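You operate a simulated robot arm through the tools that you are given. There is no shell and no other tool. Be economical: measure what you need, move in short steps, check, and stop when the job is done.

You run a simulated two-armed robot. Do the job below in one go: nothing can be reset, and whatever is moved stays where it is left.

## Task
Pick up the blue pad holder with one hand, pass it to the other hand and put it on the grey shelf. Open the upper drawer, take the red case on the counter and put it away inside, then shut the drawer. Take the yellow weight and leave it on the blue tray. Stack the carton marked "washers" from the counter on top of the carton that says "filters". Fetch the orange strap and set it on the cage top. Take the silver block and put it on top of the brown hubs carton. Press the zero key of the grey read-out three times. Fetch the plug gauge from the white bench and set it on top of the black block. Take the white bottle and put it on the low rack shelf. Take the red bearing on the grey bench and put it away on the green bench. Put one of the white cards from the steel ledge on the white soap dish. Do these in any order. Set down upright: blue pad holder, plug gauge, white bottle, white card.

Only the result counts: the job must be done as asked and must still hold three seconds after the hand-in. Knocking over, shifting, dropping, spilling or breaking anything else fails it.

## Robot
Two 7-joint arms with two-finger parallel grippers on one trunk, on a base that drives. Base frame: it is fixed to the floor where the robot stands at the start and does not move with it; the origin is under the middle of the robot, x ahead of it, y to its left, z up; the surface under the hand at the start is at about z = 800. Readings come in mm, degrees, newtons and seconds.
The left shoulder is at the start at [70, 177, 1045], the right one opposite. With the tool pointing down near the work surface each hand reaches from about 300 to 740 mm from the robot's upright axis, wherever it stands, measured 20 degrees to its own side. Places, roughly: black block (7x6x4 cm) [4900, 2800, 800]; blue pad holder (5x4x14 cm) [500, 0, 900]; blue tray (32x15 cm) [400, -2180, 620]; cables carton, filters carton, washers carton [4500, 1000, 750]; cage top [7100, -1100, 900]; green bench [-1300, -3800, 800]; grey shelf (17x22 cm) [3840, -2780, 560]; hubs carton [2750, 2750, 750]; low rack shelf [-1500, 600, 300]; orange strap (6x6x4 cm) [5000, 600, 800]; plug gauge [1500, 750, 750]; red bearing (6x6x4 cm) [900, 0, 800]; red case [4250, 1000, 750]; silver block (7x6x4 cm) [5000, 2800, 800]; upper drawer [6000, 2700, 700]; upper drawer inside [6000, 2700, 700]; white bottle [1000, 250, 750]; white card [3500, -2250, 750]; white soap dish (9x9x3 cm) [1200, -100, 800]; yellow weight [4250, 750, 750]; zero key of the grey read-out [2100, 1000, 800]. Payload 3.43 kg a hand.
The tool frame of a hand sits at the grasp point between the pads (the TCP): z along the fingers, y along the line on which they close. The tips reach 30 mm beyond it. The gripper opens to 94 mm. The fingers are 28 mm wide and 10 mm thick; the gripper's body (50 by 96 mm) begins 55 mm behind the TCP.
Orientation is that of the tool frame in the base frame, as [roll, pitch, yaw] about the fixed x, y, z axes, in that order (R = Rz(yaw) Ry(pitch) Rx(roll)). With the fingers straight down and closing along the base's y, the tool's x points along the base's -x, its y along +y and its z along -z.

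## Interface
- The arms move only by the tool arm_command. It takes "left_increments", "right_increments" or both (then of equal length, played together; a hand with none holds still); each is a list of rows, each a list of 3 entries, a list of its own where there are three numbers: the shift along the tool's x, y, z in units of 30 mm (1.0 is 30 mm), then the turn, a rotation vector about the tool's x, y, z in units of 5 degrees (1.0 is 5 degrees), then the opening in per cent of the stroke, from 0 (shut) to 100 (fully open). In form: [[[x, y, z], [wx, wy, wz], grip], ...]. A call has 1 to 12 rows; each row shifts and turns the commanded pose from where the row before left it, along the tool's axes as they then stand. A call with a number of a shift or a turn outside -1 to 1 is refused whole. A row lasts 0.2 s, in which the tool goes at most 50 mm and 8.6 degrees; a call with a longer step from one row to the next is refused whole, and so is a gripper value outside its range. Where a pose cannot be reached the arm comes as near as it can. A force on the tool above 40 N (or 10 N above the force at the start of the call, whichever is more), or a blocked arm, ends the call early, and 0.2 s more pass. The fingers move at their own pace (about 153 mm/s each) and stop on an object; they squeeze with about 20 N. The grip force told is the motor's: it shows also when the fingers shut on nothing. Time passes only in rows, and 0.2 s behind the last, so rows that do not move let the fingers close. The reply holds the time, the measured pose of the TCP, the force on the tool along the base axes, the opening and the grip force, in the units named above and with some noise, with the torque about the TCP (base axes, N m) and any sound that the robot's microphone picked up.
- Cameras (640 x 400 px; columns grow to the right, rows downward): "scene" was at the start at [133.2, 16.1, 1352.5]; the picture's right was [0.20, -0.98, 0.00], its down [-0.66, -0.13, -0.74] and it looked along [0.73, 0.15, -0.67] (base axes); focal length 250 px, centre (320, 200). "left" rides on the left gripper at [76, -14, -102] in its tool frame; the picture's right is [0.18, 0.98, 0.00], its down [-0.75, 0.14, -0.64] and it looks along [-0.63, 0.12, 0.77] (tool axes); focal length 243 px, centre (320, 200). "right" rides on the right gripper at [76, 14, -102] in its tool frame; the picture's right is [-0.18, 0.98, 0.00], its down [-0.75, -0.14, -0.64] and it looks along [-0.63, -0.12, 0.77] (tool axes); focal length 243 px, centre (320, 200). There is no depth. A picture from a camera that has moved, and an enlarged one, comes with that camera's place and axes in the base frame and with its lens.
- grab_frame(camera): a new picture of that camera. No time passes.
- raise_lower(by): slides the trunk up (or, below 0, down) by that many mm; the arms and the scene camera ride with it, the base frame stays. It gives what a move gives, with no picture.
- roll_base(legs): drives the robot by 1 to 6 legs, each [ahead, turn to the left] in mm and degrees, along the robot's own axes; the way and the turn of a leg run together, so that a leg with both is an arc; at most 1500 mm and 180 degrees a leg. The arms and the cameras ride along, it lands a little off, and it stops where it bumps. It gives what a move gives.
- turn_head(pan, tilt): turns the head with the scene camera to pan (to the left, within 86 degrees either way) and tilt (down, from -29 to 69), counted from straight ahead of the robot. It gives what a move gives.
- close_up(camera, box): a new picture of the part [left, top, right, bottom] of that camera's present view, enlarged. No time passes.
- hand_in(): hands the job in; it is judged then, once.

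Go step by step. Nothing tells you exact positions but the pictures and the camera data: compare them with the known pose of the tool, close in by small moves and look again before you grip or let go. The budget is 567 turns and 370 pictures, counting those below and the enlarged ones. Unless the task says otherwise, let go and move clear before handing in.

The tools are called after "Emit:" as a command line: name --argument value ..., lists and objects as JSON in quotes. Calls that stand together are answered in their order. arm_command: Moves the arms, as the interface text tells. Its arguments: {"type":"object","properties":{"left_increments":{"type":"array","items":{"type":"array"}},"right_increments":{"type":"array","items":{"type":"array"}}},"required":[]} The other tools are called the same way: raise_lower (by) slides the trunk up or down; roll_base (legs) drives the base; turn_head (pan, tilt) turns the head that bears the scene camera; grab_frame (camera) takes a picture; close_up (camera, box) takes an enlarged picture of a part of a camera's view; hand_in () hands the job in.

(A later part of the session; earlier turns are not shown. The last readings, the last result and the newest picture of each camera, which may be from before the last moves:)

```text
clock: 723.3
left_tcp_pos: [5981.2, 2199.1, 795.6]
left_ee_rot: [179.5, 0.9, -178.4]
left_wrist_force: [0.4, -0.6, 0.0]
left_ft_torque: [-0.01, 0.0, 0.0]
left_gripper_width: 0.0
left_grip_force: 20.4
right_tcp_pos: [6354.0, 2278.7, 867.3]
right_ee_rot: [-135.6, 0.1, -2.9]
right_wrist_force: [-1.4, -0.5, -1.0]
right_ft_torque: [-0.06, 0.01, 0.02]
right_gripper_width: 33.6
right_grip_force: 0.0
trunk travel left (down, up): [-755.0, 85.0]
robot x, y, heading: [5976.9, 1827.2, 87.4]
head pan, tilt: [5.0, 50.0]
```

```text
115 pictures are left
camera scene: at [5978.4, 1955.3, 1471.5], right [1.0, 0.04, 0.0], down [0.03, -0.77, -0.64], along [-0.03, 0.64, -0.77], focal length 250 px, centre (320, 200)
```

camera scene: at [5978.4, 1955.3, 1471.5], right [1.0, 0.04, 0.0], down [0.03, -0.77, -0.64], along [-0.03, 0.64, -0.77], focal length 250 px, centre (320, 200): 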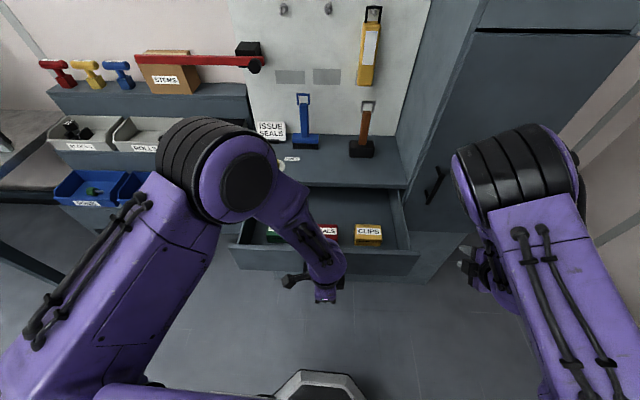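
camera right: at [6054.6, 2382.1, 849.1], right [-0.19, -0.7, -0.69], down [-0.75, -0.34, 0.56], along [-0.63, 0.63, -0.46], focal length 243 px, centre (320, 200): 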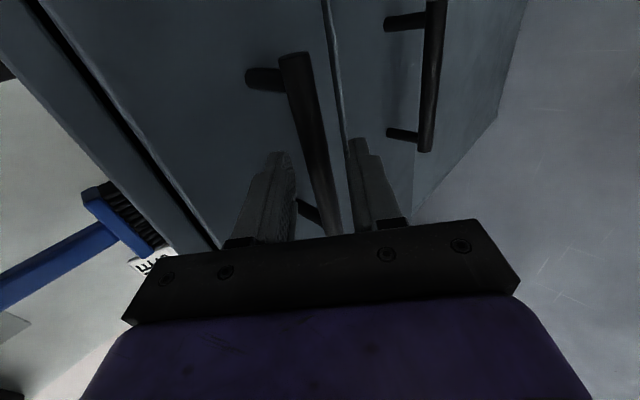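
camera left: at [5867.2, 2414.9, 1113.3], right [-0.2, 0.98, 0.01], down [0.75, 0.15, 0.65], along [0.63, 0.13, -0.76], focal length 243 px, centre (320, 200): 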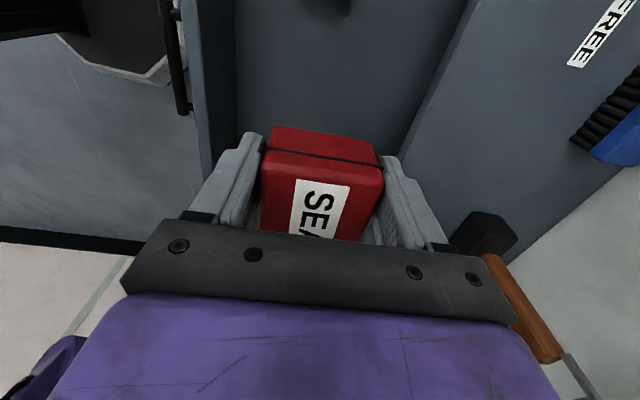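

Emit:
arm_command --left_increments '[[[0, 0.8, 0], [0, 0, 0], 0], [[0, 0.8, 0], [0, 0, 0], 0], [[0, 0.8, 0], [0, 0, 0], 0], [[0, 0.8, 0], [0, 0, 0], 0], [[0, 0.8, 0], [0, 0, 0], 0], [[0, 0.8, 0], [0, 0, 0], 0], [[0, 0.8, 0], [0, 0, 0], 0], [[0, 0.8, 0], [0, 0, 0], 0], [[0, 0.8, 0], [0, 0, 0], 0], [[0, 0.8, 0], [0, 0, 0], 0]]'

Emit:
grab_frame --camera "scene"

```text
clock: 725.5
left_tcp_pos: [5975.7, 2436.7, 796.5]
left_ee_rot: [179.5, 0.4, -179.0]
left_wrist_force: [-0.4, 0.3, 0.5]
left_ft_torque: [-0.02, 0.0, -0.03]
left_gripper_width: 0.0
left_grip_force: 20.2
right_tcp_pos: [6353.5, 2278.4, 867.9]
right_ee_rot: [-135.7, 0.2, -2.8]
right_wrist_force: [-0.4, 0.5, -1.0]
right_ft_torque: [0.01, -0.03, 0.01]
right_gripper_width: 33.9
right_grip_force: 0.2
trunk travel left (down, up): [-755.0, 85.0]
robot x, y, heading: [5978.5, 1829.1, 87.7]
head pan, tilt: [5.0, 50.0]
```

```text
114 pictures are left
camera scene: at [5978.2, 1956.5, 1471.3], right [1.0, 0.04, 0.0], down [0.03, -0.77, -0.64], along [-0.03, 0.64, -0.77], focal length 250 px, centre (320, 200)
```

scene: 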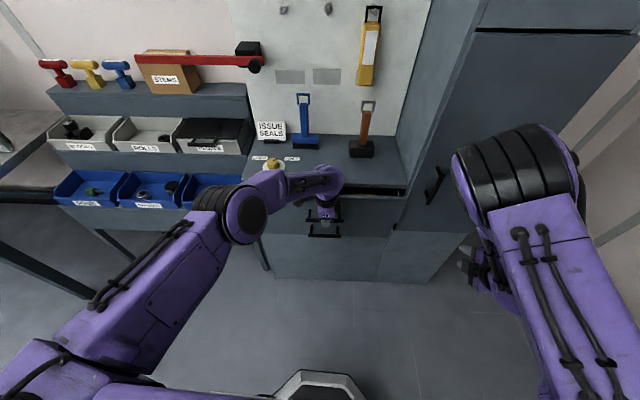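

Emit:
arm_command --left_increments '[[[0, 0.4, 0], [0, 0, 0], 0], [[0, 0.4, 0], [0, 0, 0], 0], [[0, 0.3, 0], [0, 0, 0], 0], [[0, 0, 0], [0, 0, 0], 0]]'

Emit:
close_up --camera "scene" --box '[240, 140, 440, 260]'

```text
clock: 726.5
left_tcp_pos: [5975.5, 2460.9, 799.2]
left_ee_rot: [179.5, 0.5, -179.1]
left_wrist_force: [-0.6, -0.7, -0.3]
left_ft_torque: [-0.01, 0.02, -0.01]
left_gripper_width: 0.0
left_grip_force: 19.5
left hand out of reach, approached as far as the arm can: row 3
right_tcp_pos: [6353.6, 2277.7, 867.6]
right_ee_rot: [-135.6, 0.2, -3.0]
right_wrist_force: [0.2, 0.6, -0.2]
right_ft_torque: [0.02, 0.01, 0.0]
right_gripper_width: 34.1
right_grip_force: 0.0
trunk travel left (down, up): [-755.0, 85.0]
robot x, y, heading: [5980.6, 1828.5, 87.3]
head pan, tilt: [5.0, 50.0]
```

```text
3.20 times, centred on (340, 200) of scene
camera zoom: at [5978.3, 1955.5, 1471.4], right [1.0, 0.04, 0.0], down [0.03, -0.77, -0.64], along [-0.03, 0.64, -0.77], focal length 799 px, centre (256, 200)
```

zoom: 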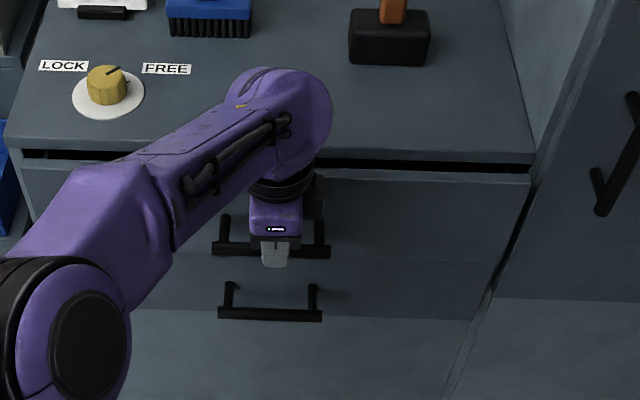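

A gap still shows; I roll forward gently to push it fully shut.

Emit:
roll_base --legs '[[30, 0]]'

Emit:
close_up --camera "scene" --box '[240, 140, 440, 260]'

```text
clock: 727.4
left_tcp_pos: [5977.9, 2475.6, 802.7]
left_ee_rot: [180.0, 0.2, -179.5]
left_wrist_force: [-1.4, -12.9, 15.4]
left_ft_torque: [-0.24, 0.17, 0.16]
left_gripper_width: 0.0
left_grip_force: 20.4
right_tcp_pos: [6352.7, 2296.3, 869.7]
right_ee_rot: [-135.3, 0.2, -2.9]
right_wrist_force: [0.0, 0.9, 0.5]
right_ft_torque: [0.03, 0.01, 0.0]
right_gripper_width: 34.0
right_grip_force: 0.0
trunk travel left (down, up): [-755.0, 85.0]
robot x, y, heading: [5979.5, 1848.1, 87.3]
head pan, tilt: [5.0, 50.0]
stopped in leg 1: the force on the tool passed its limit at 94 N (the readings are from after the stop); the commanded pose is now the measured one
```

```text
3.20 times, centred on (340, 200) of scene
camera zoom: at [5978.4, 1971.7, 1472.0], right [1.0, 0.04, 0.0], down [0.03, -0.76, -0.65], along [-0.03, 0.65, -0.76], focal length 799 px, centre (256, 200)
```

zoom: 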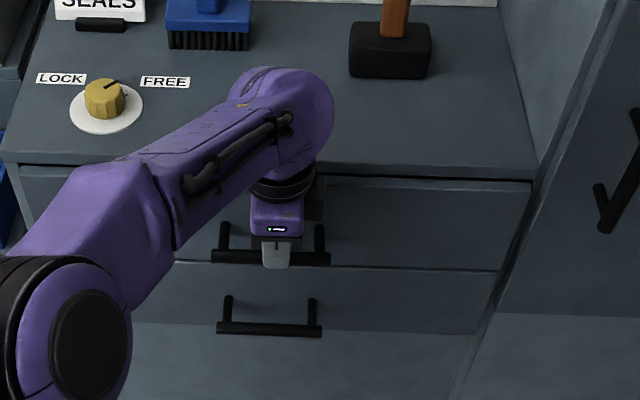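

The drawer is shut. I back away and stow both hands upright.

Emit:
roll_base --legs '[[-350, 0]]'

Emit:
arm_command --left_increments '[[[0, 0, -1], [0, 0, 0], 90], [[0, 0, -1], [0, 0, 0], 90], [[0, 0, -1], [0, 0, 0], 90], [[0.5, -0.6, -1], [0, 0, -1], 90], [[0.5, -0.6, -1], [0, 0, -1], 90], [[0.5, -0.6, -1], [0, 0, -1], 90], [[0.5, 0, -1], [0, 0, -1], 90], [[0, 0, -1], [0, 0, -1], 90], [[0, 0, -1], [0, 0, -1], 90], [[0, 0, 0], [0, 0, -1], 90], [[0, 0, 0], [0, 0, -1], 90], [[0, 0, 0], [0, 0, -1], 90]]' --right_increments '[[[0, 0, -0.8], [-1, 0, 0], 90], [[0, 0, -0.8], [-1, 0, 0], 90], [[0, 0, -0.8], [-1, 0, 0], 90], [[0, 0, -0.8], [-1, 0, 0], 90], [[0, 0, -0.8], [-1, 0, 0], 90], [[0, 0, -0.8], [-1, 0, 0], 90], [[0, 0, -0.8], [-1, 0, 0], 90], [[0, 0, -0.8], [-1, 0, 0], 90], [[0, 0, 0], [-0.9, 0, 0], 90], [[0, 0, 0], [0, 0, 1], 90], [[0, 0, 0], [0, 0, 1], 90], [[0, 0, 0], [0, 0, 1], 90]]'

Emit:
arm_command --left_increments '[[[0, 0, 0], [0, 0, -1], 90], [[0, 0, 0], [0, 0, -1], 90], [[0, 0, 0], [0, 0, -1], 90], [[0, 0, 0], [0, 0, -1], 90], [[0, 0, 0], [0, 0, -1], 90], [[0, 0, 0], [0, 0, -1], 90], [[0, 0, 0], [0, 0, -1], 90], [[0, 0, 0], [0, 0, -1], 90], [[0, 0, 0], [0, 0, -1], 90], [[0, 0, 0], [0, 0, 0], 90], [[0, 0, 0], [0, 0, 0], 90], [[0, 0, 0], [0, 0, 0], 90]]' --right_increments '[[[0, 0, 0], [0, 0, 1], 90], [[0, 0, 0], [0, 0, 1], 90], [[0, 0, 0], [0, 0, 1], 90], [[0, 0, 0], [0, 0, 1], 90], [[0, 0, 0], [0, 0, 1], 90], [[0, 0, 0], [0, 0, 1], 90], [[0, 0, 0], [0, 0, 1], 90], [[0, 0, 0], [0, 0, 1], 90], [[0, 0, 0], [0, 0, 1], 90], [[0, 0, 0], [0, 0, 1], 90], [[0, 0, 0], [0, 0, 1], 90], [[0, 0, 0], [0, 0, 1], 90]]'

Emit:
grab_frame --camera "scene"

```text
clock: 729.7
left_tcp_pos: [5960.0, 2126.7, 798.8]
left_ee_rot: [-179.9, 0.3, -179.0]
left_wrist_force: [0.8, 0.2, -0.5]
left_ft_torque: [-0.03, -0.04, 0.01]
left_gripper_width: 0.0
left_grip_force: 20.1
right_tcp_pos: [6336.8, 1949.2, 868.2]
right_ee_rot: [-135.7, 0.1, -2.6]
right_wrist_force: [0.0, 0.4, 0.8]
right_ft_torque: [-0.02, -0.04, 0.02]
right_gripper_width: 33.8
right_grip_force: 0.2
trunk travel left (down, up): [-755.0, 85.0]
robot x, y, heading: [5966.5, 1495.9, 87.7]
head pan, tilt: [5.0, 50.0]
```

```text
clock: 732.3
left_tcp_pos: [5906.0, 2064.9, 1067.9]
left_ee_rot: [-179.7, 0.1, -134.1]
left_wrist_force: [0.2, 0.4, 0.3]
left_ft_torque: [-0.01, -0.01, -0.01]
left_gripper_width: 84.6
left_grip_force: 0.1
right_tcp_pos: [6332.6, 1863.8, 1036.9]
right_ee_rot: [180.0, 1.8, -18.4]
right_wrist_force: [0.9, -0.6, -0.4]
right_ft_torque: [-0.03, 0.01, -0.01]
right_gripper_width: 84.7
right_grip_force: 0.0
trunk travel left (down, up): [-755.0, 85.0]
robot x, y, heading: [5962.3, 1500.6, 87.5]
head pan, tilt: [5.0, 50.0]
```

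```text
clock: 734.9
left_tcp_pos: [5904.5, 2065.5, 1069.0]
left_ee_rot: [-179.9, -0.1, -89.0]
left_wrist_force: [0.8, -0.4, 0.0]
left_ft_torque: [0.0, 0.03, 0.0]
left_gripper_width: 84.8
left_grip_force: 0.1
right_tcp_pos: [6333.6, 1861.4, 1032.0]
right_ee_rot: [178.1, 0.4, -78.3]
right_wrist_force: [-0.6, 0.0, 0.1]
right_ft_torque: [0.0, -0.03, 0.02]
right_gripper_width: 84.8
right_grip_force: 0.0
trunk travel left (down, up): [-755.0, 85.0]
robot x, y, heading: [5961.6, 1501.5, 87.9]
head pan, tilt: [5.0, 50.0]
```

```text
111 pictures are left
camera scene: at [5964.2, 1623.8, 1471.4], right [1.0, 0.05, 0.0], down [0.04, -0.77, -0.64], along [-0.03, 0.64, -0.77], focal length 250 px, centre (320, 200)
```

scene: 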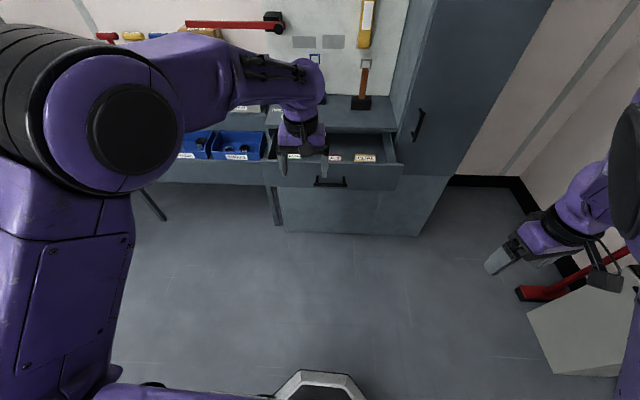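

The fist had slipped over the bar and drew the drawer open again while I backed off. I redo it with the fingers lower, so they push squarely on the bar.

Emit:
arm_command --left_increments '[[[0, -0.25, 0.98], [0, 0, 0], 0], [[0, -0.25, 0.98], [0, 0, 0], 0], [[0, -0.25, 0.98], [0, 0, 0], 0], [[0, -0.25, 0.98], [0, 0, 0], 0], [[0, -0.25, 0.98], [0, 0, 0], 0], [[0, -0.25, 0.98], [0, 0, 0], 0], [[0, -0.25, 0.98], [0, 0, 0], 0], [[0, -0.25, 0.98], [0, 0, 0], 0], [[0, -0.25, 0.98], [0, 0, 0], 0], [[0, -0.25, 0.98], [0, 0, 0], 0]]'

Emit:
roll_base --legs '[[190, 0]]'

Emit:
close_up --camera "scene" --box '[220, 120, 440, 260]'

```text
clock: 737.1
left_tcp_pos: [5980.1, 2067.3, 778.5]
left_ee_rot: [-179.8, -0.1, -89.2]
left_wrist_force: [0.8, 0.4, 0.1]
left_ft_torque: [-0.05, 0.02, -0.01]
left_gripper_width: 0.1
left_grip_force: 20.2
right_tcp_pos: [6333.5, 1861.8, 1032.7]
right_ee_rot: [178.2, 0.4, -78.3]
right_wrist_force: [-0.2, -0.1, -0.3]
right_ft_torque: [0.0, -0.02, -0.03]
right_gripper_width: 84.5
right_grip_force: 0.0
trunk travel left (down, up): [-755.0, 85.0]
robot x, y, heading: [5967.5, 1498.8, 87.7]
head pan, tilt: [5.0, 50.0]
```

```text
clock: 738.6
left_tcp_pos: [5983.5, 2252.5, 777.6]
left_ee_rot: [-179.9, 0.0, -88.8]
left_wrist_force: [-0.5, -0.1, 0.6]
left_ft_torque: [0.0, 0.02, -0.02]
left_gripper_width: 0.0
left_grip_force: 19.9
right_tcp_pos: [6338.3, 2049.0, 1032.8]
right_ee_rot: [178.2, 0.5, -78.0]
right_wrist_force: [-0.4, -0.1, 0.3]
right_ft_torque: [0.03, 0.0, -0.02]
right_gripper_width: 84.7
right_grip_force: 0.1
trunk travel left (down, up): [-755.0, 85.0]
robot x, y, heading: [5971.4, 1683.0, 88.3]
head pan, tilt: [5.0, 50.0]
```

```text
2.86 times, centred on (330, 190) of scene
camera zoom: at [5970.1, 1809.3, 1471.6], right [1.0, 0.05, 0.0], down [0.04, -0.76, -0.64], along [-0.03, 0.64, -0.77], focal length 714 px, centre (291, 229)
```

zoom: 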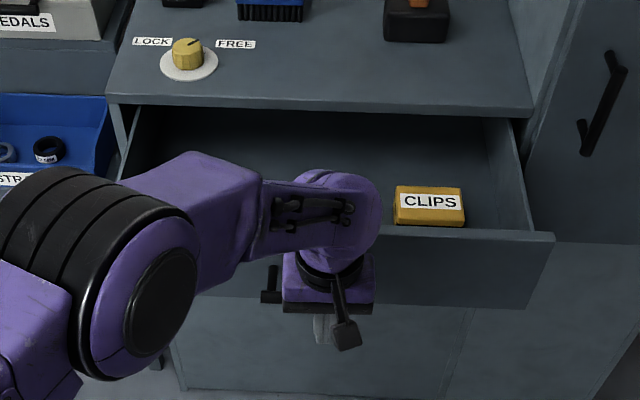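

Emit:
roll_base --legs '[[110, 0]]'

Emit:
close_up --camera "scene" --box '[220, 120, 440, 260]'

```text
clock: 739.8
left_tcp_pos: [5988.6, 2361.0, 778.5]
left_ee_rot: [-179.8, -0.1, -88.8]
left_wrist_force: [0.1, 0.0, -1.1]
left_ft_torque: [-0.03, -0.02, 0.02]
left_gripper_width: 0.1
left_grip_force: 19.7
right_tcp_pos: [6343.3, 2156.1, 1031.6]
right_ee_rot: [177.8, 0.6, -78.3]
right_wrist_force: [0.0, -0.9, 0.5]
right_ft_torque: [0.0, 0.02, 0.0]
right_gripper_width: 84.7
right_grip_force: 0.1
trunk travel left (down, up): [-755.0, 85.0]
robot x, y, heading: [5973.5, 1794.2, 87.9]
head pan, tilt: [5.0, 50.0]
```

```text
2.86 times, centred on (330, 190) of scene
camera zoom: at [5974.0, 1918.0, 1471.5], right [1.0, 0.05, 0.0], down [0.04, -0.76, -0.64], along [-0.03, 0.64, -0.77], focal length 714 px, centre (291, 229)
```

zoom: 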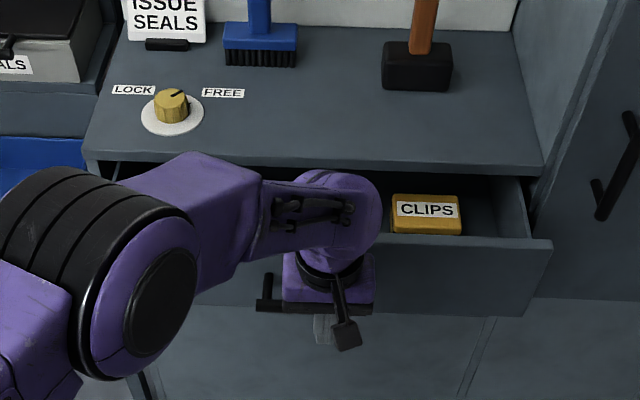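

Emit:
roll_base --legs '[[70, 0]]'

Emit:
roll_base --legs '[[40, 0]]'

Emit:
close_up --camera "scene" --box '[220, 120, 440, 260]'

```text
clock: 740.8
left_tcp_pos: [5991.7, 2427.6, 782.4]
left_ee_rot: [-179.8, 0.3, -88.9]
left_wrist_force: [-0.9, -1.1, 0.4]
left_ft_torque: [0.07, 0.05, 0.03]
left_gripper_width: 0.0
left_grip_force: 20.2
right_tcp_pos: [6342.6, 2223.5, 1034.7]
right_ee_rot: [178.0, 1.1, -78.1]
right_wrist_force: [0.3, -0.7, -0.1]
right_ft_torque: [0.05, 0.02, 0.01]
right_gripper_width: 84.6
right_grip_force: 0.1
trunk travel left (down, up): [-755.0, 85.0]
robot x, y, heading: [5978.5, 1862.5, 88.1]
head pan, tilt: [5.0, 50.0]
```

```text
clock: 741.8
left_tcp_pos: [5993.2, 2466.1, 776.0]
left_ee_rot: [-179.9, -0.8, -89.1]
left_wrist_force: [0.1, 0.4, 0.0]
left_ft_torque: [-0.05, -0.01, -0.01]
left_gripper_width: 0.0
left_grip_force: 19.6
right_tcp_pos: [6344.0, 2266.6, 1032.1]
right_ee_rot: [177.6, 0.7, -78.1]
right_wrist_force: [-1.1, 0.4, -0.6]
right_ft_torque: [-0.05, 0.01, 0.03]
right_gripper_width: 84.5
right_grip_force: 0.1
trunk travel left (down, up): [-755.0, 85.0]
robot x, y, heading: [5980.1, 1900.5, 87.9]
head pan, tilt: [5.0, 50.0]
stopped in leg 1: the force on the tool passed its limit at 84 N (the readings are from after the stop); the commanded pose is now the measured one
```

```text
2.86 times, centred on (330, 190) of scene
camera zoom: at [5977.5, 2027.3, 1471.3], right [1.0, 0.05, 0.0], down [0.04, -0.77, -0.64], along [-0.03, 0.64, -0.77], focal length 714 px, centre (291, 229)
```

zoom: 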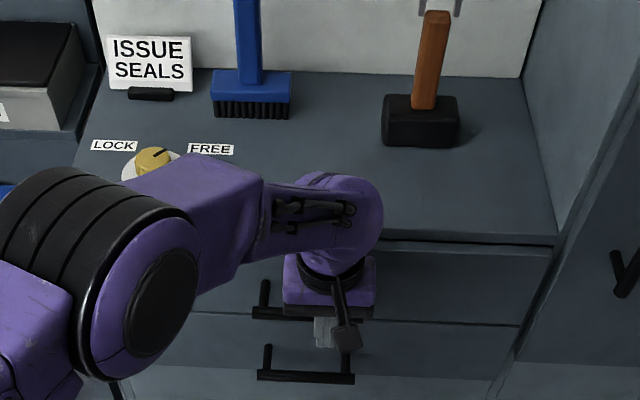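

Shut now. I back off slightly and verify it stays shut.

Emit:
roll_base --legs '[[-150, 0]]'

Emit:
close_up --camera "scene" --box '[220, 120, 440, 260]'

```text
clock: 743.2
left_tcp_pos: [5988.2, 2315.5, 776.0]
left_ee_rot: [-179.8, -0.8, -89.4]
left_wrist_force: [0.3, -0.2, -0.1]
left_ft_torque: [0.01, 0.02, 0.0]
left_gripper_width: 0.0
left_grip_force: 20.6
right_tcp_pos: [6341.7, 2114.4, 1031.9]
right_ee_rot: [177.6, 0.6, -78.4]
right_wrist_force: [0.5, 1.2, 0.9]
right_ft_torque: [-0.02, 0.0, -0.01]
right_gripper_width: 85.0
right_grip_force: 0.1
trunk travel left (down, up): [-755.0, 85.0]
robot x, y, heading: [5974.5, 1750.4, 87.7]
head pan, tilt: [5.0, 50.0]
```

```text
2.86 times, centred on (330, 190) of scene
camera zoom: at [5972.8, 1877.1, 1471.2], right [1.0, 0.05, 0.0], down [0.04, -0.77, -0.64], along [-0.03, 0.64, -0.77], focal length 714 px, centre (291, 229)
```

zoom: 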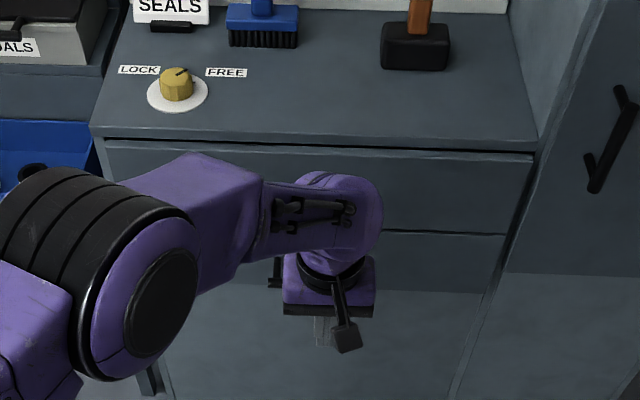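

The drawer stays shut. Next the orange strap around (5000, 600): I raise the left hand and drive round to face the counter's east part.

Emit:
arm_command --left_increments '[[[0.3, 0, -1], [0, 0, 0], 90], [[0.3, 0, -1], [0, 0, 0], 90], [[0.3, 0, -1], [0, 0, 0], 90], [[0.3, 0, -1], [0, 0, 0], 90], [[0.3, 0.3, -1], [0, 0, 0], 90], [[0.3, 0.3, -1], [0, 0, 0], 90], [[0, 0.5, -1], [0, 0, 0], 90], [[0, 0.5, -1], [0, 0, 0], 90], [[0, 0.5, -1], [0, 0, 0], 90], [[0, 0.5, -1], [0, 0, 0], 90]]'

Emit:
roll_base --legs '[[0, 93], [900, 0], [0, 89]]'

Emit:
turn_head --pan 0 --tilt 38

Emit:
grab_frame --camera "scene"

```text
clock: 745.4
left_tcp_pos: [5912.8, 2262.6, 1080.0]
left_ee_rot: [-179.9, -0.6, -89.3]
left_wrist_force: [0.0, -0.1, -0.2]
left_ft_torque: [0.01, -0.03, 0.01]
left_gripper_width: 84.5
left_grip_force: 0.1
right_tcp_pos: [6339.8, 2112.8, 1033.2]
right_ee_rot: [177.7, 0.7, -78.4]
right_wrist_force: [-0.6, -0.1, -0.2]
right_ft_torque: [0.0, 0.01, 0.01]
right_gripper_width: 84.6
right_grip_force: 0.1
trunk travel left (down, up): [-755.0, 85.0]
robot x, y, heading: [5975.6, 1748.0, 88.0]
head pan, tilt: [5.0, 50.0]
```

```text
clock: 757.6
left_tcp_pos: [5092.0, 1286.9, 1079.3]
left_ee_rot: [-179.9, -0.6, 87.1]
left_wrist_force: [-0.3, 0.5, -0.3]
left_ft_torque: [0.0, 0.0, -0.06]
left_gripper_width: 84.7
left_grip_force: 0.1
right_tcp_pos: [4673.9, 1462.4, 1031.6]
right_ee_rot: [177.6, 0.6, 98.0]
right_wrist_force: [-0.7, 0.3, 0.2]
right_ft_torque: [-0.01, 0.01, -0.01]
right_gripper_width: 84.5
right_grip_force: 0.1
trunk travel left (down, up): [-755.0, 85.0]
robot x, y, heading: [5063.8, 1804.8, -95.7]
head pan, tilt: [5.0, 50.0]
```

```text
clock: 758.4
left_tcp_pos: [5091.4, 1286.2, 1078.0]
left_ee_rot: [-179.8, -0.6, 87.1]
left_wrist_force: [-0.1, 0.4, -0.2]
left_ft_torque: [-0.01, -0.03, 0.03]
left_gripper_width: 84.3
left_grip_force: 0.1
right_tcp_pos: [4675.7, 1461.8, 1032.9]
right_ee_rot: [177.6, 0.7, 98.0]
right_wrist_force: [0.1, -0.6, 0.1]
right_ft_torque: [0.01, -0.01, -0.01]
right_gripper_width: 84.7
right_grip_force: 0.1
trunk travel left (down, up): [-755.0, 85.0]
robot x, y, heading: [5066.7, 1803.3, -95.6]
head pan, tilt: [0.0, 38.0]
```

```text
106 pictures are left
camera scene: at [5051.8, 1666.8, 1488.5], right [-1.0, 0.1, 0.0], down [0.06, 0.61, -0.79], along [-0.08, -0.78, -0.62], focal length 250 px, centre (320, 200)
```

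scene: 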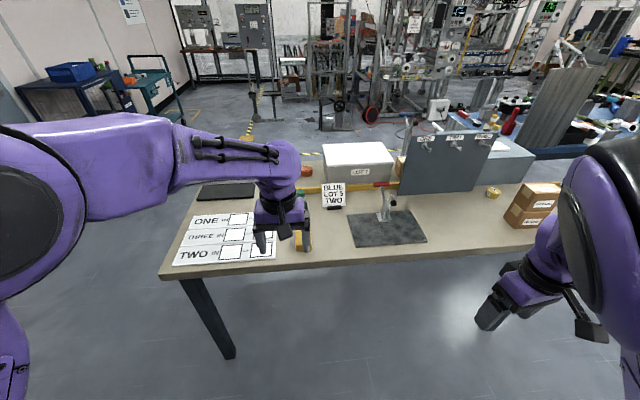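

The strap lies at the counter's far (south) side, about (5018, 594). First I fetch the yellow weight from this side with the right hand.

Emit:
roll_base --legs '[[0, -84], [770, 0], [0, 90], [300, 0]]'

Emit:
turn_head --pan -5 --tilt 50

Emit:
grab_frame --camera "scene"

```text
clock: 771.4
left_tcp_pos: [4431.6, 953.3, 1078.8]
left_ee_rot: [-179.9, -0.6, 95.5]
left_wrist_force: [0.8, -0.1, 0.6]
left_ft_torque: [0.0, 0.04, 0.0]
left_gripper_width: 84.7
left_grip_force: 0.0
right_tcp_pos: [3994.9, 1068.0, 1030.7]
right_ee_rot: [177.6, 0.6, 106.4]
right_wrist_force: [0.9, -0.8, 0.4]
right_ft_torque: [-0.05, -0.03, -0.01]
right_gripper_width: 84.7
right_grip_force: 0.1
trunk travel left (down, up): [-755.0, 85.0]
robot x, y, heading: [4329.1, 1458.4, -87.5]
head pan, tilt: [0.0, 38.0]
```

```text
clock: 772.1
left_tcp_pos: [4432.8, 952.1, 1079.9]
left_ee_rot: [-179.9, -0.6, 95.5]
left_wrist_force: [-0.8, 0.0, 0.9]
left_ft_torque: [0.01, -0.02, -0.01]
left_gripper_width: 84.6
left_grip_force: 0.2
right_tcp_pos: [3994.7, 1065.4, 1032.8]
right_ee_rot: [177.7, 0.7, 106.4]
right_wrist_force: [0.2, -0.1, -0.1]
right_ft_torque: [0.01, 0.0, -0.01]
right_gripper_width: 84.9
right_grip_force: 0.0
trunk travel left (down, up): [-755.0, 85.0]
robot x, y, heading: [4330.2, 1460.7, -87.4]
head pan, tilt: [-5.0, 50.0]
```

```text
105 pictures are left
camera scene: at [4330.8, 1331.9, 1471.4], right [-1.0, 0.04, 0.0], down [0.03, 0.77, -0.64], along [-0.03, -0.64, -0.77], focal length 250 px, centre (320, 200)
```

scene: 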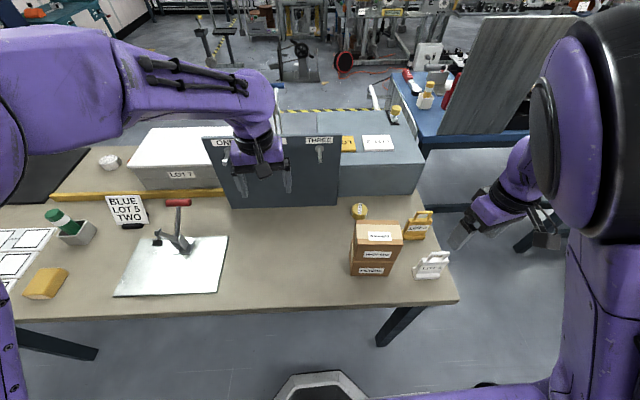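

Emit:
arm_command --right_increments '[[[0, 0, -1], [0.46, 0.14, 0.66], 90], [[0, 0, -0.5], [0, 0, 0.66], 90], [[0, 0, 0], [0, 0, 0.66], 90], [[0, 0, 0], [0, 0, 0.66], 90], [[0, 0, 0], [0, 0, 0.66], 90], [[-0.9, 0.9, 0], [0, 0, 0], 90], [[-0.9, 0.9, 0], [0, 0, 0], 90], [[-0.9, 0.9, 0], [0, 0, 0], 90], [[-0.9, 0.9, 0], [0, 0, 0], 90], [[-0.9, 0.9, 0], [0, 0, 0], 90], [[-0.9, 0.9, 0], [0, 0, 0], 90], [[-0.9, 0.6, 0], [0, 0, 0], 90]]'

Emit:
grab_frame --camera "right"

Emit:
grab_frame --camera "scene"

```text
clock: 774.7
left_tcp_pos: [4433.0, 951.1, 1077.8]
left_ee_rot: [-180.0, -0.7, 95.5]
left_wrist_force: [-0.2, -0.6, -0.1]
left_ft_torque: [0.03, 0.01, 0.04]
left_gripper_width: 84.3
left_grip_force: 0.1
right_tcp_pos: [4126.5, 872.4, 1028.5]
right_ee_rot: [177.3, 0.0, 88.3]
right_wrist_force: [0.2, 0.3, -0.4]
right_ft_torque: [0.03, 0.05, -0.02]
right_gripper_width: 84.5
right_grip_force: 0.0
right hand out of reach, approached as far as the arm can: row 8, 9, 10, 11, 12
trunk travel left (down, up): [-755.0, 85.0]
robot x, y, heading: [4332.4, 1459.0, -87.6]
head pan, tilt: [-5.0, 50.0]
```

```text
104 pictures are left
camera right: at [4139.6, 947.7, 1131.6], right [0.98, -0.21, 0.05], down [-0.19, -0.75, 0.64], along [-0.1, -0.63, -0.77], focal length 243 px, centre (320, 200)
```

right: 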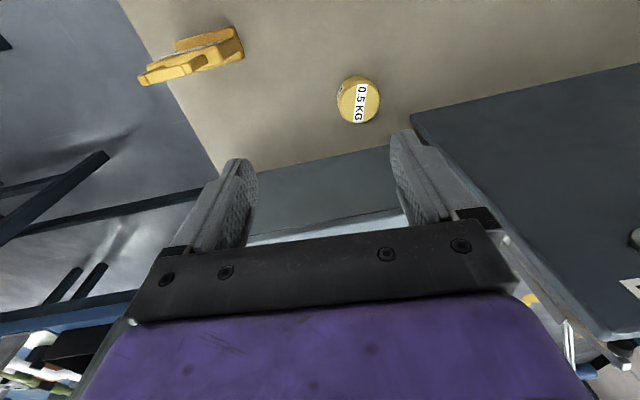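

```text
103 pictures are left
camera scene: at [4331.5, 1330.5, 1471.2], right [-1.0, 0.04, 0.0], down [0.03, 0.77, -0.64], along [-0.03, -0.64, -0.77], focal length 250 px, centre (320, 200)
```

scene: 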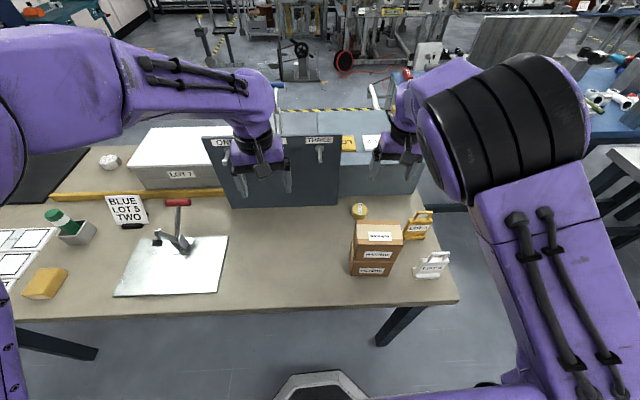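

Weight at (4181, 841). I lower the trunk for reach, centre over it and look.

Emit:
raise_lower --by -90

Emit:
arm_command --right_increments '[[[-0.35, 0.62, 0], [0, 0, 0], 90], [[-0.35, 0.62, 0], [0, 0, 0], 90], [[-0.35, 0.62, 0], [0, 0, 0], 90], [[0, 0, 0.4], [0, 0, 0], 90], [[0, 0, 0], [0, 0, 0], 90]]'

Emit:
grab_frame --camera "right"

```text
clock: 775.9
left_tcp_pos: [4432.2, 952.5, 989.8]
left_ee_rot: [-179.9, -0.7, 95.5]
left_wrist_force: [0.6, 0.7, 0.5]
left_ft_torque: [0.03, 0.03, 0.01]
left_gripper_width: 84.3
left_grip_force: 0.1
right_tcp_pos: [4124.4, 875.2, 938.7]
right_ee_rot: [177.9, -0.2, 88.1]
right_wrist_force: [0.1, 0.1, -0.3]
right_ft_torque: [0.01, -0.03, -0.03]
right_gripper_width: 84.8
right_grip_force: 0.0
trunk travel left (down, up): [-665.0, 175.0]
robot x, y, heading: [4333.6, 1460.5, -87.1]
head pan, tilt: [-5.0, 50.0]
```

```text
clock: 777.1
left_tcp_pos: [4433.2, 952.6, 989.7]
left_ee_rot: [-179.9, -0.7, 95.5]
left_wrist_force: [-0.4, 0.0, -0.2]
left_ft_torque: [-0.03, 0.03, 0.0]
left_gripper_width: 84.8
left_grip_force: 0.3
right_tcp_pos: [4161.7, 836.7, 909.1]
right_ee_rot: [179.1, 0.1, 89.5]
right_wrist_force: [-0.5, 0.1, 0.3]
right_ft_torque: [0.0, 0.0, 0.01]
right_gripper_width: 84.5
right_grip_force: 0.0
right hand out of reach, approached as far as the arm can: row 1, 2, 3
trunk travel left (down, up): [-665.0, 175.0]
robot x, y, heading: [4328.5, 1460.9, -87.7]
head pan, tilt: [-5.0, 50.0]
```

```text
102 pictures are left
camera right: at [4175.6, 912.7, 1011.5], right [0.98, -0.19, 0.02], down [-0.16, -0.75, 0.64], along [-0.11, -0.63, -0.77], focal length 243 px, centre (320, 200)
```

right: 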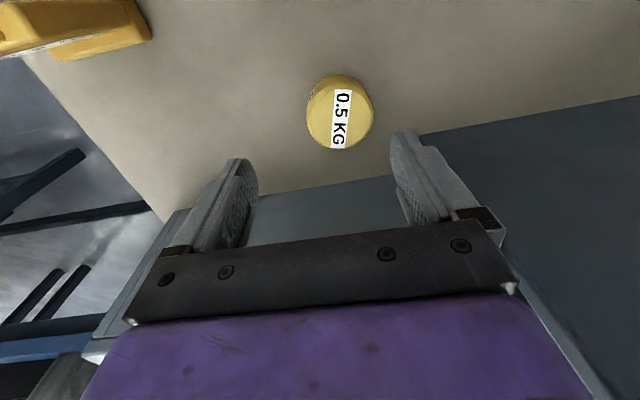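

Emit:
arm_command --right_increments '[[[0.13, 0.32, 0.6], [0, 0, 0], 85], [[0.12, 0.31, 0.6], [0, 0, 0], 85], [[0, 0, 0.7], [0, 0, 0], 85], [[0, 0, 0.5], [0, 0, 0], 85], [[0, 0, 0], [0, 0, 0], 85]]'

Emit:
grab_frame --camera "right"

```text
clock: 778.3
left_tcp_pos: [4434.0, 952.3, 989.4]
left_ee_rot: [-179.9, -0.6, 95.5]
left_wrist_force: [-0.2, -0.9, 0.0]
left_ft_torque: [-0.01, 0.0, -0.04]
left_gripper_width: 84.7
left_grip_force: 0.0
right_tcp_pos: [4185.6, 841.9, 837.4]
right_ee_rot: [179.3, 0.2, 89.9]
right_wrist_force: [0.3, -0.3, -0.4]
right_ft_torque: [-0.01, -0.01, 0.0]
right_gripper_width: 79.8
right_grip_force: 0.0
trunk travel left (down, up): [-665.0, 175.0]
robot x, y, heading: [4333.3, 1459.8, -87.5]
head pan, tilt: [-5.0, 50.0]
```

```text
101 pictures are left
camera right: at [4198.9, 917.8, 939.1], right [0.98, -0.19, 0.01], down [-0.15, -0.75, 0.64], along [-0.11, -0.63, -0.76], focal length 243 px, centre (320, 200)
```

right: 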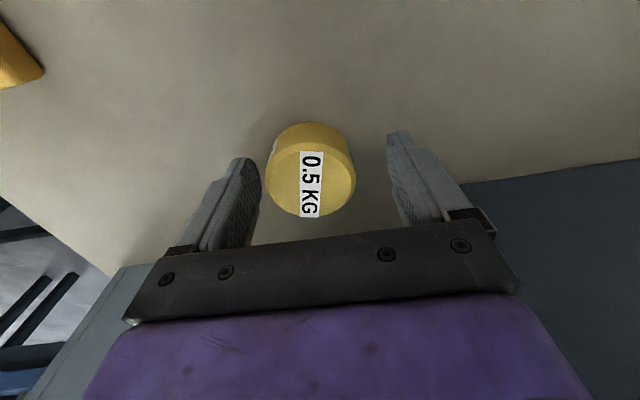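

Emit:
arm_command --right_increments '[[[0, -0.12, 0], [0, 0, 0], 60], [[0, 0, 0], [0, 0, 0], 30], [[0, 0, 0], [0, 0, 0], 0], [[0, 0, 0], [0, 0, 0], 0], [[0, 0, 0], [0, 0, 0], 0]]'

Emit:
raise_lower --by 165

Emit:
grab_frame --camera "right"

```text
clock: 779.5
left_tcp_pos: [4432.3, 952.8, 989.3]
left_ee_rot: [-180.0, -0.7, 95.5]
left_wrist_force: [-0.6, -0.4, 0.4]
left_ft_torque: [0.0, 0.01, -0.01]
left_gripper_width: 84.8
left_grip_force: 0.0
right_tcp_pos: [4180.6, 842.4, 836.2]
right_ee_rot: [179.3, 0.2, 89.8]
right_wrist_force: [1.2, -0.4, 0.2]
right_ft_torque: [0.01, 0.08, 0.01]
right_gripper_width: 50.9
right_grip_force: 20.3
trunk travel left (down, up): [-665.0, 175.0]
robot x, y, heading: [4329.8, 1457.4, -87.3]
head pan, tilt: [-5.0, 50.0]
```

```text
clock: 781.4
left_tcp_pos: [4432.9, 952.8, 1153.8]
left_ee_rot: [179.9, -0.7, 95.5]
left_wrist_force: [0.4, 0.2, -0.3]
left_ft_torque: [0.0, -0.01, -0.02]
left_gripper_width: 84.6
left_grip_force: 0.0
right_tcp_pos: [4180.2, 841.4, 1000.6]
right_ee_rot: [179.3, 0.3, 90.0]
right_wrist_force: [-0.1, -0.4, -5.8]
right_ft_torque: [0.0, -0.02, 0.0]
right_gripper_width: 50.9
right_grip_force: 20.1
trunk travel left (down, up): [-830.0, 10.0]
robot x, y, heading: [4330.6, 1456.5, -87.4]
head pan, tilt: [-5.0, 50.0]
```

```text
100 pictures are left
camera right: at [4194.2, 917.5, 1103.0], right [0.98, -0.19, 0.01], down [-0.15, -0.75, 0.64], along [-0.11, -0.63, -0.77], focal length 243 px, centre (320, 200)
```

right: 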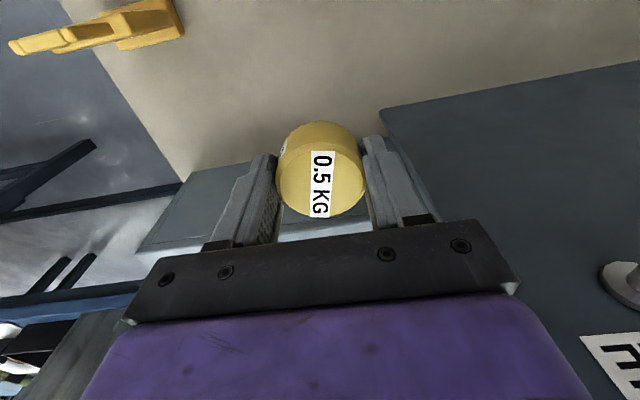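

Held. I raise it well above the carton stack, back off and go round the counter's east end to its south side.

Emit:
arm_command --right_increments '[[[0.3, -0.3, -0.9], [0, 0, 0], 0], [[0.3, -0.3, -0.9], [0, 0, 0], 0], [[0.5, -0.3, -0.9], [0, 0, 0], 0], [[0.5, -0.3, -0.9], [0, 0, 0], 0], [[0.8, -0.8, -0.3], [0, 0, 0], 0], [[0.8, -0.8, 0], [0, 0, 0], 0], [[0.8, -0.8, 0], [0, 0, 0], 0]]'

Emit:
roll_base --legs '[[-250, 0], [0, 88], [1500, 0], [300, 0], [0, -90]]'

Emit:
turn_head --pan 0 --tilt 30

Emit:
grab_frame --camera "scene"

```text
clock: 782.6
left_tcp_pos: [4432.3, 952.4, 1153.6]
left_ee_rot: [-180.0, -0.6, 95.5]
left_wrist_force: [0.4, -0.1, 0.3]
left_ft_torque: [-0.04, -0.02, 0.01]
left_gripper_width: 84.6
left_grip_force: 0.1
right_tcp_pos: [4110.3, 941.3, 1034.7]
right_ee_rot: [178.4, -9.7, 88.1]
right_wrist_force: [-0.2, 0.1, -4.9]
right_ft_torque: [0.0, -0.01, -0.04]
right_gripper_width: 50.9
right_grip_force: 19.9
trunk travel left (down, up): [-830.0, 10.0]
robot x, y, heading: [4328.0, 1458.2, -87.5]
head pan, tilt: [-5.0, 50.0]
stopped in row 6 (right hand): the arm was blocked; the commanded pose is now the measured one
```

```text
clock: 800.9
left_tcp_pos: [6233.0, 1170.7, 1153.5]
left_ee_rot: [-179.9, -0.7, 91.9]
left_wrist_force: [0.3, 0.3, -0.4]
left_ft_torque: [0.02, -0.03, 0.0]
left_gripper_width: 84.8
left_grip_force: 0.1
right_tcp_pos: [5910.3, 1178.9, 1036.5]
right_ee_rot: [178.4, -9.7, 84.5]
right_wrist_force: [0.0, 1.3, -4.5]
right_ft_torque: [0.04, 0.02, 0.0]
right_gripper_width: 50.9
right_grip_force: 19.8
trunk travel left (down, up): [-830.0, 10.0]
robot x, y, heading: [6163.4, 1680.6, -90.7]
head pan, tilt: [-5.0, 50.0]
```

```text
clock: 801.7
left_tcp_pos: [6231.9, 1169.3, 1154.3]
left_ee_rot: [-179.8, -0.7, 91.8]
left_wrist_force: [-0.2, -0.4, -0.3]
left_ft_torque: [0.02, -0.01, -0.02]
left_gripper_width: 84.8
left_grip_force: 0.1
right_tcp_pos: [5909.2, 1179.4, 1035.6]
right_ee_rot: [178.4, -9.9, 84.5]
right_wrist_force: [0.0, -0.5, -4.3]
right_ft_torque: [-0.02, 0.01, 0.0]
right_gripper_width: 50.9
right_grip_force: 19.6
trunk travel left (down, up): [-830.0, 10.0]
robot x, y, heading: [6160.7, 1685.1, -91.2]
head pan, tilt: [0.0, 30.0]
```

```text
99 pictures are left
camera scene: at [6159.9, 1542.0, 1575.8], right [-1.0, 0.02, 0.0], down [0.01, 0.5, -0.87], along [-0.02, -0.87, -0.5], focal length 250 px, centre (320, 200)
```

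scene: 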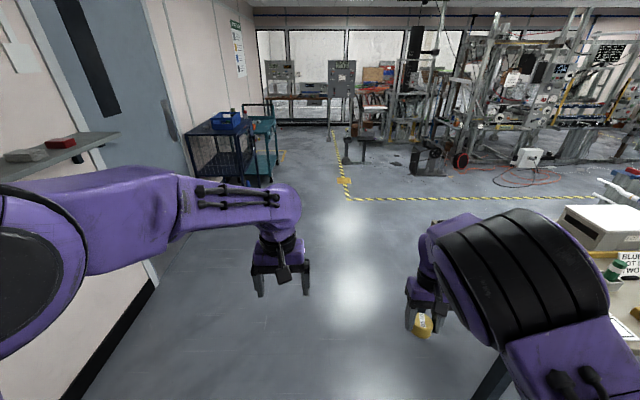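

The way south is open. I drive round to the counter's south side and face north at x ≈ 5100.

Emit:
roll_base --legs '[[1500, 0], [250, 0], [0, -89], [1020, 0], [0, -90]]'

Emit:
turn_head --pan 0 --tilt 42

Emit:
grab_frame --camera "scene"

```text
clock: 823.0
left_tcp_pos: [5028.3, 435.7, 1153.9]
left_ee_rot: [-180.0, -0.7, -86.2]
left_wrist_force: [0.4, -0.1, -0.7]
left_ft_torque: [0.0, 0.0, -0.02]
left_gripper_width: 84.5
left_grip_force: 0.0
right_tcp_pos: [5350.6, 436.2, 1036.5]
right_ee_rot: [178.4, -9.7, -93.6]
right_wrist_force: [1.2, 0.2, -4.6]
right_ft_torque: [0.0, 0.02, 0.0]
right_gripper_width: 50.8
right_grip_force: 20.0
trunk travel left (down, up): [-830.0, 10.0]
robot x, y, heading: [5116.6, -78.0, 90.9]
head pan, tilt: [0.0, 30.0]
```

```text
clock: 823.7
left_tcp_pos: [5029.7, 434.9, 1153.5]
left_ee_rot: [-179.9, -0.7, -86.1]
left_wrist_force: [-0.6, -0.3, 0.5]
left_ft_torque: [-0.03, 0.0, 0.03]
left_gripper_width: 84.8
left_grip_force: 0.0
right_tcp_pos: [5350.6, 435.2, 1036.7]
right_ee_rot: [178.4, -9.9, -93.7]
right_wrist_force: [0.0, 0.1, -4.7]
right_ft_torque: [0.03, 0.01, 0.0]
right_gripper_width: 50.7
right_grip_force: 20.6
trunk travel left (down, up): [-830.0, 10.0]
robot x, y, heading: [5119.9, -78.1, 90.8]
head pan, tilt: [0.0, 42.0]
```

```text
98 pictures are left
camera scene: at [5115.3, 57.5, 1557.6], right [1.0, 0.02, 0.0], down [0.01, -0.67, -0.74], along [-0.01, 0.74, -0.67], focal length 250 px, centre (320, 200)
```

scene: 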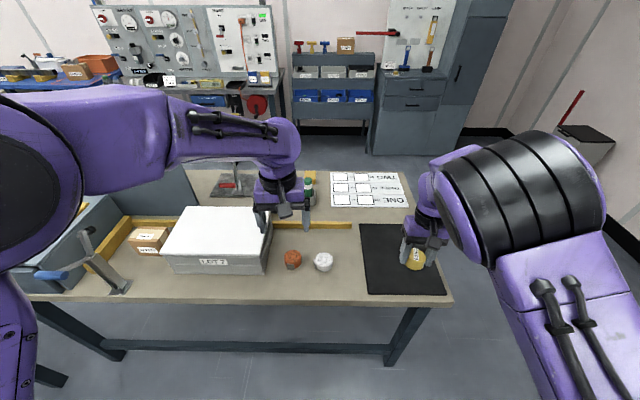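

The orange strap is at about (5014, 568). I roll a bit closer, lower the trunk and bring the left hand over it.

Emit:
roll_base --legs '[[90, 0]]'

Emit:
raise_lower --by -150

Emit:
grab_frame --camera "left"

```text
clock: 824.8
left_tcp_pos: [5027.9, 509.3, 1160.6]
left_ee_rot: [-179.9, 0.2, -86.1]
left_wrist_force: [-0.6, -1.0, 1.2]
left_ft_torque: [0.07, 0.0, -0.01]
left_gripper_width: 84.5
left_grip_force: 0.1
right_tcp_pos: [5348.0, 514.1, 1045.5]
right_ee_rot: [177.8, -8.7, -93.4]
right_wrist_force: [-1.9, -0.9, -2.2]
right_ft_torque: [0.06, -0.05, 0.0]
right_gripper_width: 50.7
right_grip_force: 19.9
trunk travel left (down, up): [-830.0, 10.0]
robot x, y, heading: [5114.4, 11.9, 90.7]
head pan, tilt: [0.0, 42.0]
```

```text
clock: 826.6
left_tcp_pos: [5026.7, 519.1, 1005.0]
left_ee_rot: [-179.8, -0.5, -86.2]
left_wrist_force: [0.4, 0.4, 0.3]
left_ft_torque: [-0.02, 0.0, 0.01]
left_gripper_width: 84.7
left_grip_force: 0.0
right_tcp_pos: [5346.7, 522.5, 890.6]
right_ee_rot: [177.8, -9.3, -93.6]
right_wrist_force: [0.3, 0.0, -5.3]
right_ft_torque: [-0.07, 0.0, 0.0]
right_gripper_width: 50.8
right_grip_force: 19.5
trunk travel left (down, up): [-680.0, 160.0]
robot x, y, heading: [5116.8, 13.6, 91.1]
head pan, tilt: [0.0, 42.0]
```

```text
97 pictures are left
camera left: at [5045.5, 444.1, 1108.7], right [-0.97, -0.25, 0.0], down [-0.19, 0.75, 0.64], along [-0.16, 0.62, -0.77], focal length 243 px, centre (320, 200)
```

left: 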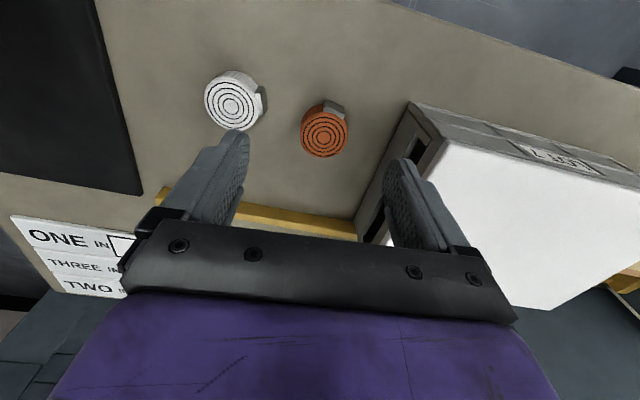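

The white box beside the strap leaves little room on that side, so I turn the left hand 90° to close along y, camera away from the box.

Emit:
arm_command --left_increments '[[[0, 0, -0.7], [0, 0, -1], 95], [[0, 0, -0.7], [0, 0, -1], 95], [[0, 0, 0], [0, 0, -1], 95], [[0, 0, 0], [0, 0, -1], 95], [[0, 0, 0], [0, 0, -1], 95], [[0, 0, 0], [0, 0, -1], 95], [[0, 0, 0], [0, 0, -1], 95], [[0, 0, 0], [0, 0, -1], 95], [[0, 0, 0], [0, 0, -1], 95]]'

Emit:
arm_command --left_increments '[[[0, 0, 0], [0, 0, -1], 95], [[0, 0, 0], [0, 0, -1], 95], [[0, 0, 0], [0, 0, -1], 95], [[0, 0, 0], [0, 0, -1], 95], [[0, 0, 0], [0, 0, -1], 95], [[0, 0, 0], [0, 0, -1], 95], [[0, 0, 0], [0, 0, -1], 95], [[0, 0, 0], [0, 0, -1], 95]]'

Emit:
grab_frame --camera "left"

Emit:
grab_frame --camera "scene"

```text
clock: 828.6
left_tcp_pos: [5027.8, 521.1, 1046.3]
left_ee_rot: [179.7, -0.4, -41.1]
left_wrist_force: [-0.8, 0.6, 0.1]
left_ft_torque: [0.0, -0.03, -0.03]
left_gripper_width: 89.2
left_grip_force: 0.2
right_tcp_pos: [5347.4, 525.0, 889.2]
right_ee_rot: [177.7, -9.3, -93.5]
right_wrist_force: [0.2, -0.1, -4.5]
right_ft_torque: [-0.06, 0.0, 0.0]
right_gripper_width: 50.8
right_grip_force: 19.7
trunk travel left (down, up): [-680.0, 160.0]
robot x, y, heading: [5114.4, 14.0, 91.2]
head pan, tilt: [0.0, 42.0]
```

```text
clock: 830.4
left_tcp_pos: [5026.5, 520.8, 1047.3]
left_ee_rot: [179.4, -0.1, -1.1]
left_wrist_force: [0.7, 0.4, -0.3]
left_ft_torque: [0.01, 0.02, 0.0]
left_gripper_width: 89.3
left_grip_force: 0.1
right_tcp_pos: [5347.8, 524.0, 889.9]
right_ee_rot: [177.8, -9.4, -93.6]
right_wrist_force: [-0.2, 0.6, -5.9]
right_ft_torque: [-0.02, -0.01, -0.02]
right_gripper_width: 51.2
right_grip_force: 20.3
trunk travel left (down, up): [-680.0, 160.0]
robot x, y, heading: [5112.2, 12.2, 91.2]
head pan, tilt: [0.0, 42.0]
```

```text
96 pictures are left
camera left: at [5102.2, 533.3, 1149.9], right [0.17, -0.99, 0.01], down [-0.76, -0.12, 0.64], along [-0.63, -0.11, -0.77], focal length 243 px, centre (320, 200)
```

left: 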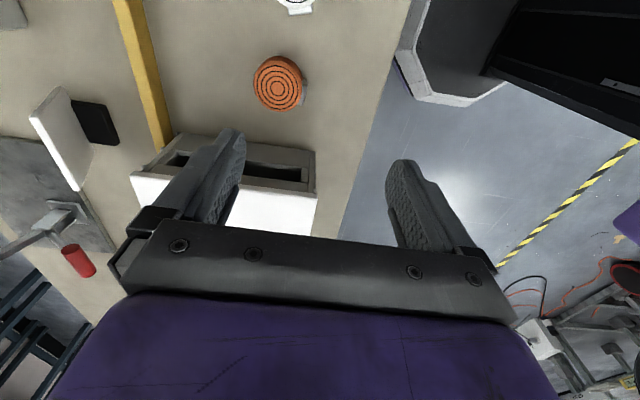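

```text
95 pictures are left
camera scene: at [5113.6, 146.4, 1407.6], right [1.0, 0.02, 0.0], down [0.01, -0.67, -0.74], along [-0.01, 0.74, -0.67], focal length 250 px, centre (320, 200)
```

scene: 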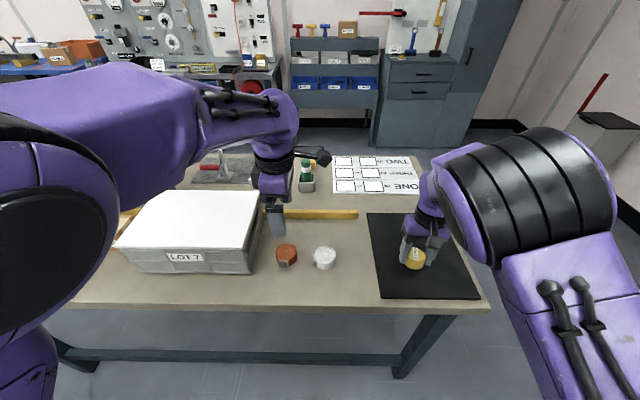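

Emit:
arm_command --left_increments '[[[-0.1, -0.32, 0.9], [0, 0, 0], 95], [[-0.1, -0.32, 0.9], [0, 0, 0], 95], [[-0.1, -0.32, 0.9], [0, 0, 0], 95], [[-0.1, -0.32, 0.9], [0, 0, 0], 95], [[-0.05, -0.32, 0.9], [0, 0, 0], 95], [[0, 0, 0], [0, 0, 0], 95]]'

Emit:
grab_frame --camera "left"

```text
clock: 831.8
left_tcp_pos: [5014.7, 569.8, 911.3]
left_ee_rot: [179.6, -0.2, -0.9]
left_wrist_force: [-0.5, -0.1, -0.8]
left_ft_torque: [0.0, -0.01, 0.01]
left_gripper_width: 89.1
left_grip_force: 0.0
right_tcp_pos: [5347.6, 523.5, 890.2]
right_ee_rot: [177.8, -9.4, -93.6]
right_wrist_force: [0.4, 0.4, -4.4]
right_ft_torque: [-0.03, -0.01, 0.0]
right_gripper_width: 50.9
right_grip_force: 19.9
trunk travel left (down, up): [-680.0, 160.0]
robot x, y, heading: [5111.8, 11.6, 91.1]
head pan, tilt: [0.0, 42.0]
```

```text
94 pictures are left
camera left: at [5089.4, 583.2, 1013.4], right [0.17, -0.99, 0.01], down [-0.76, -0.12, 0.64], along [-0.63, -0.12, -0.77], focal length 243 px, centre (320, 200)
```

left: 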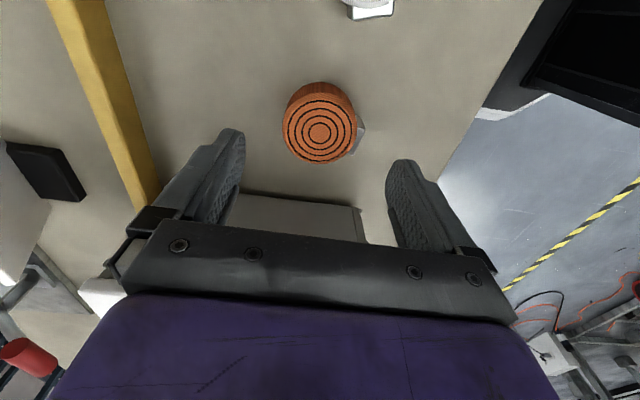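

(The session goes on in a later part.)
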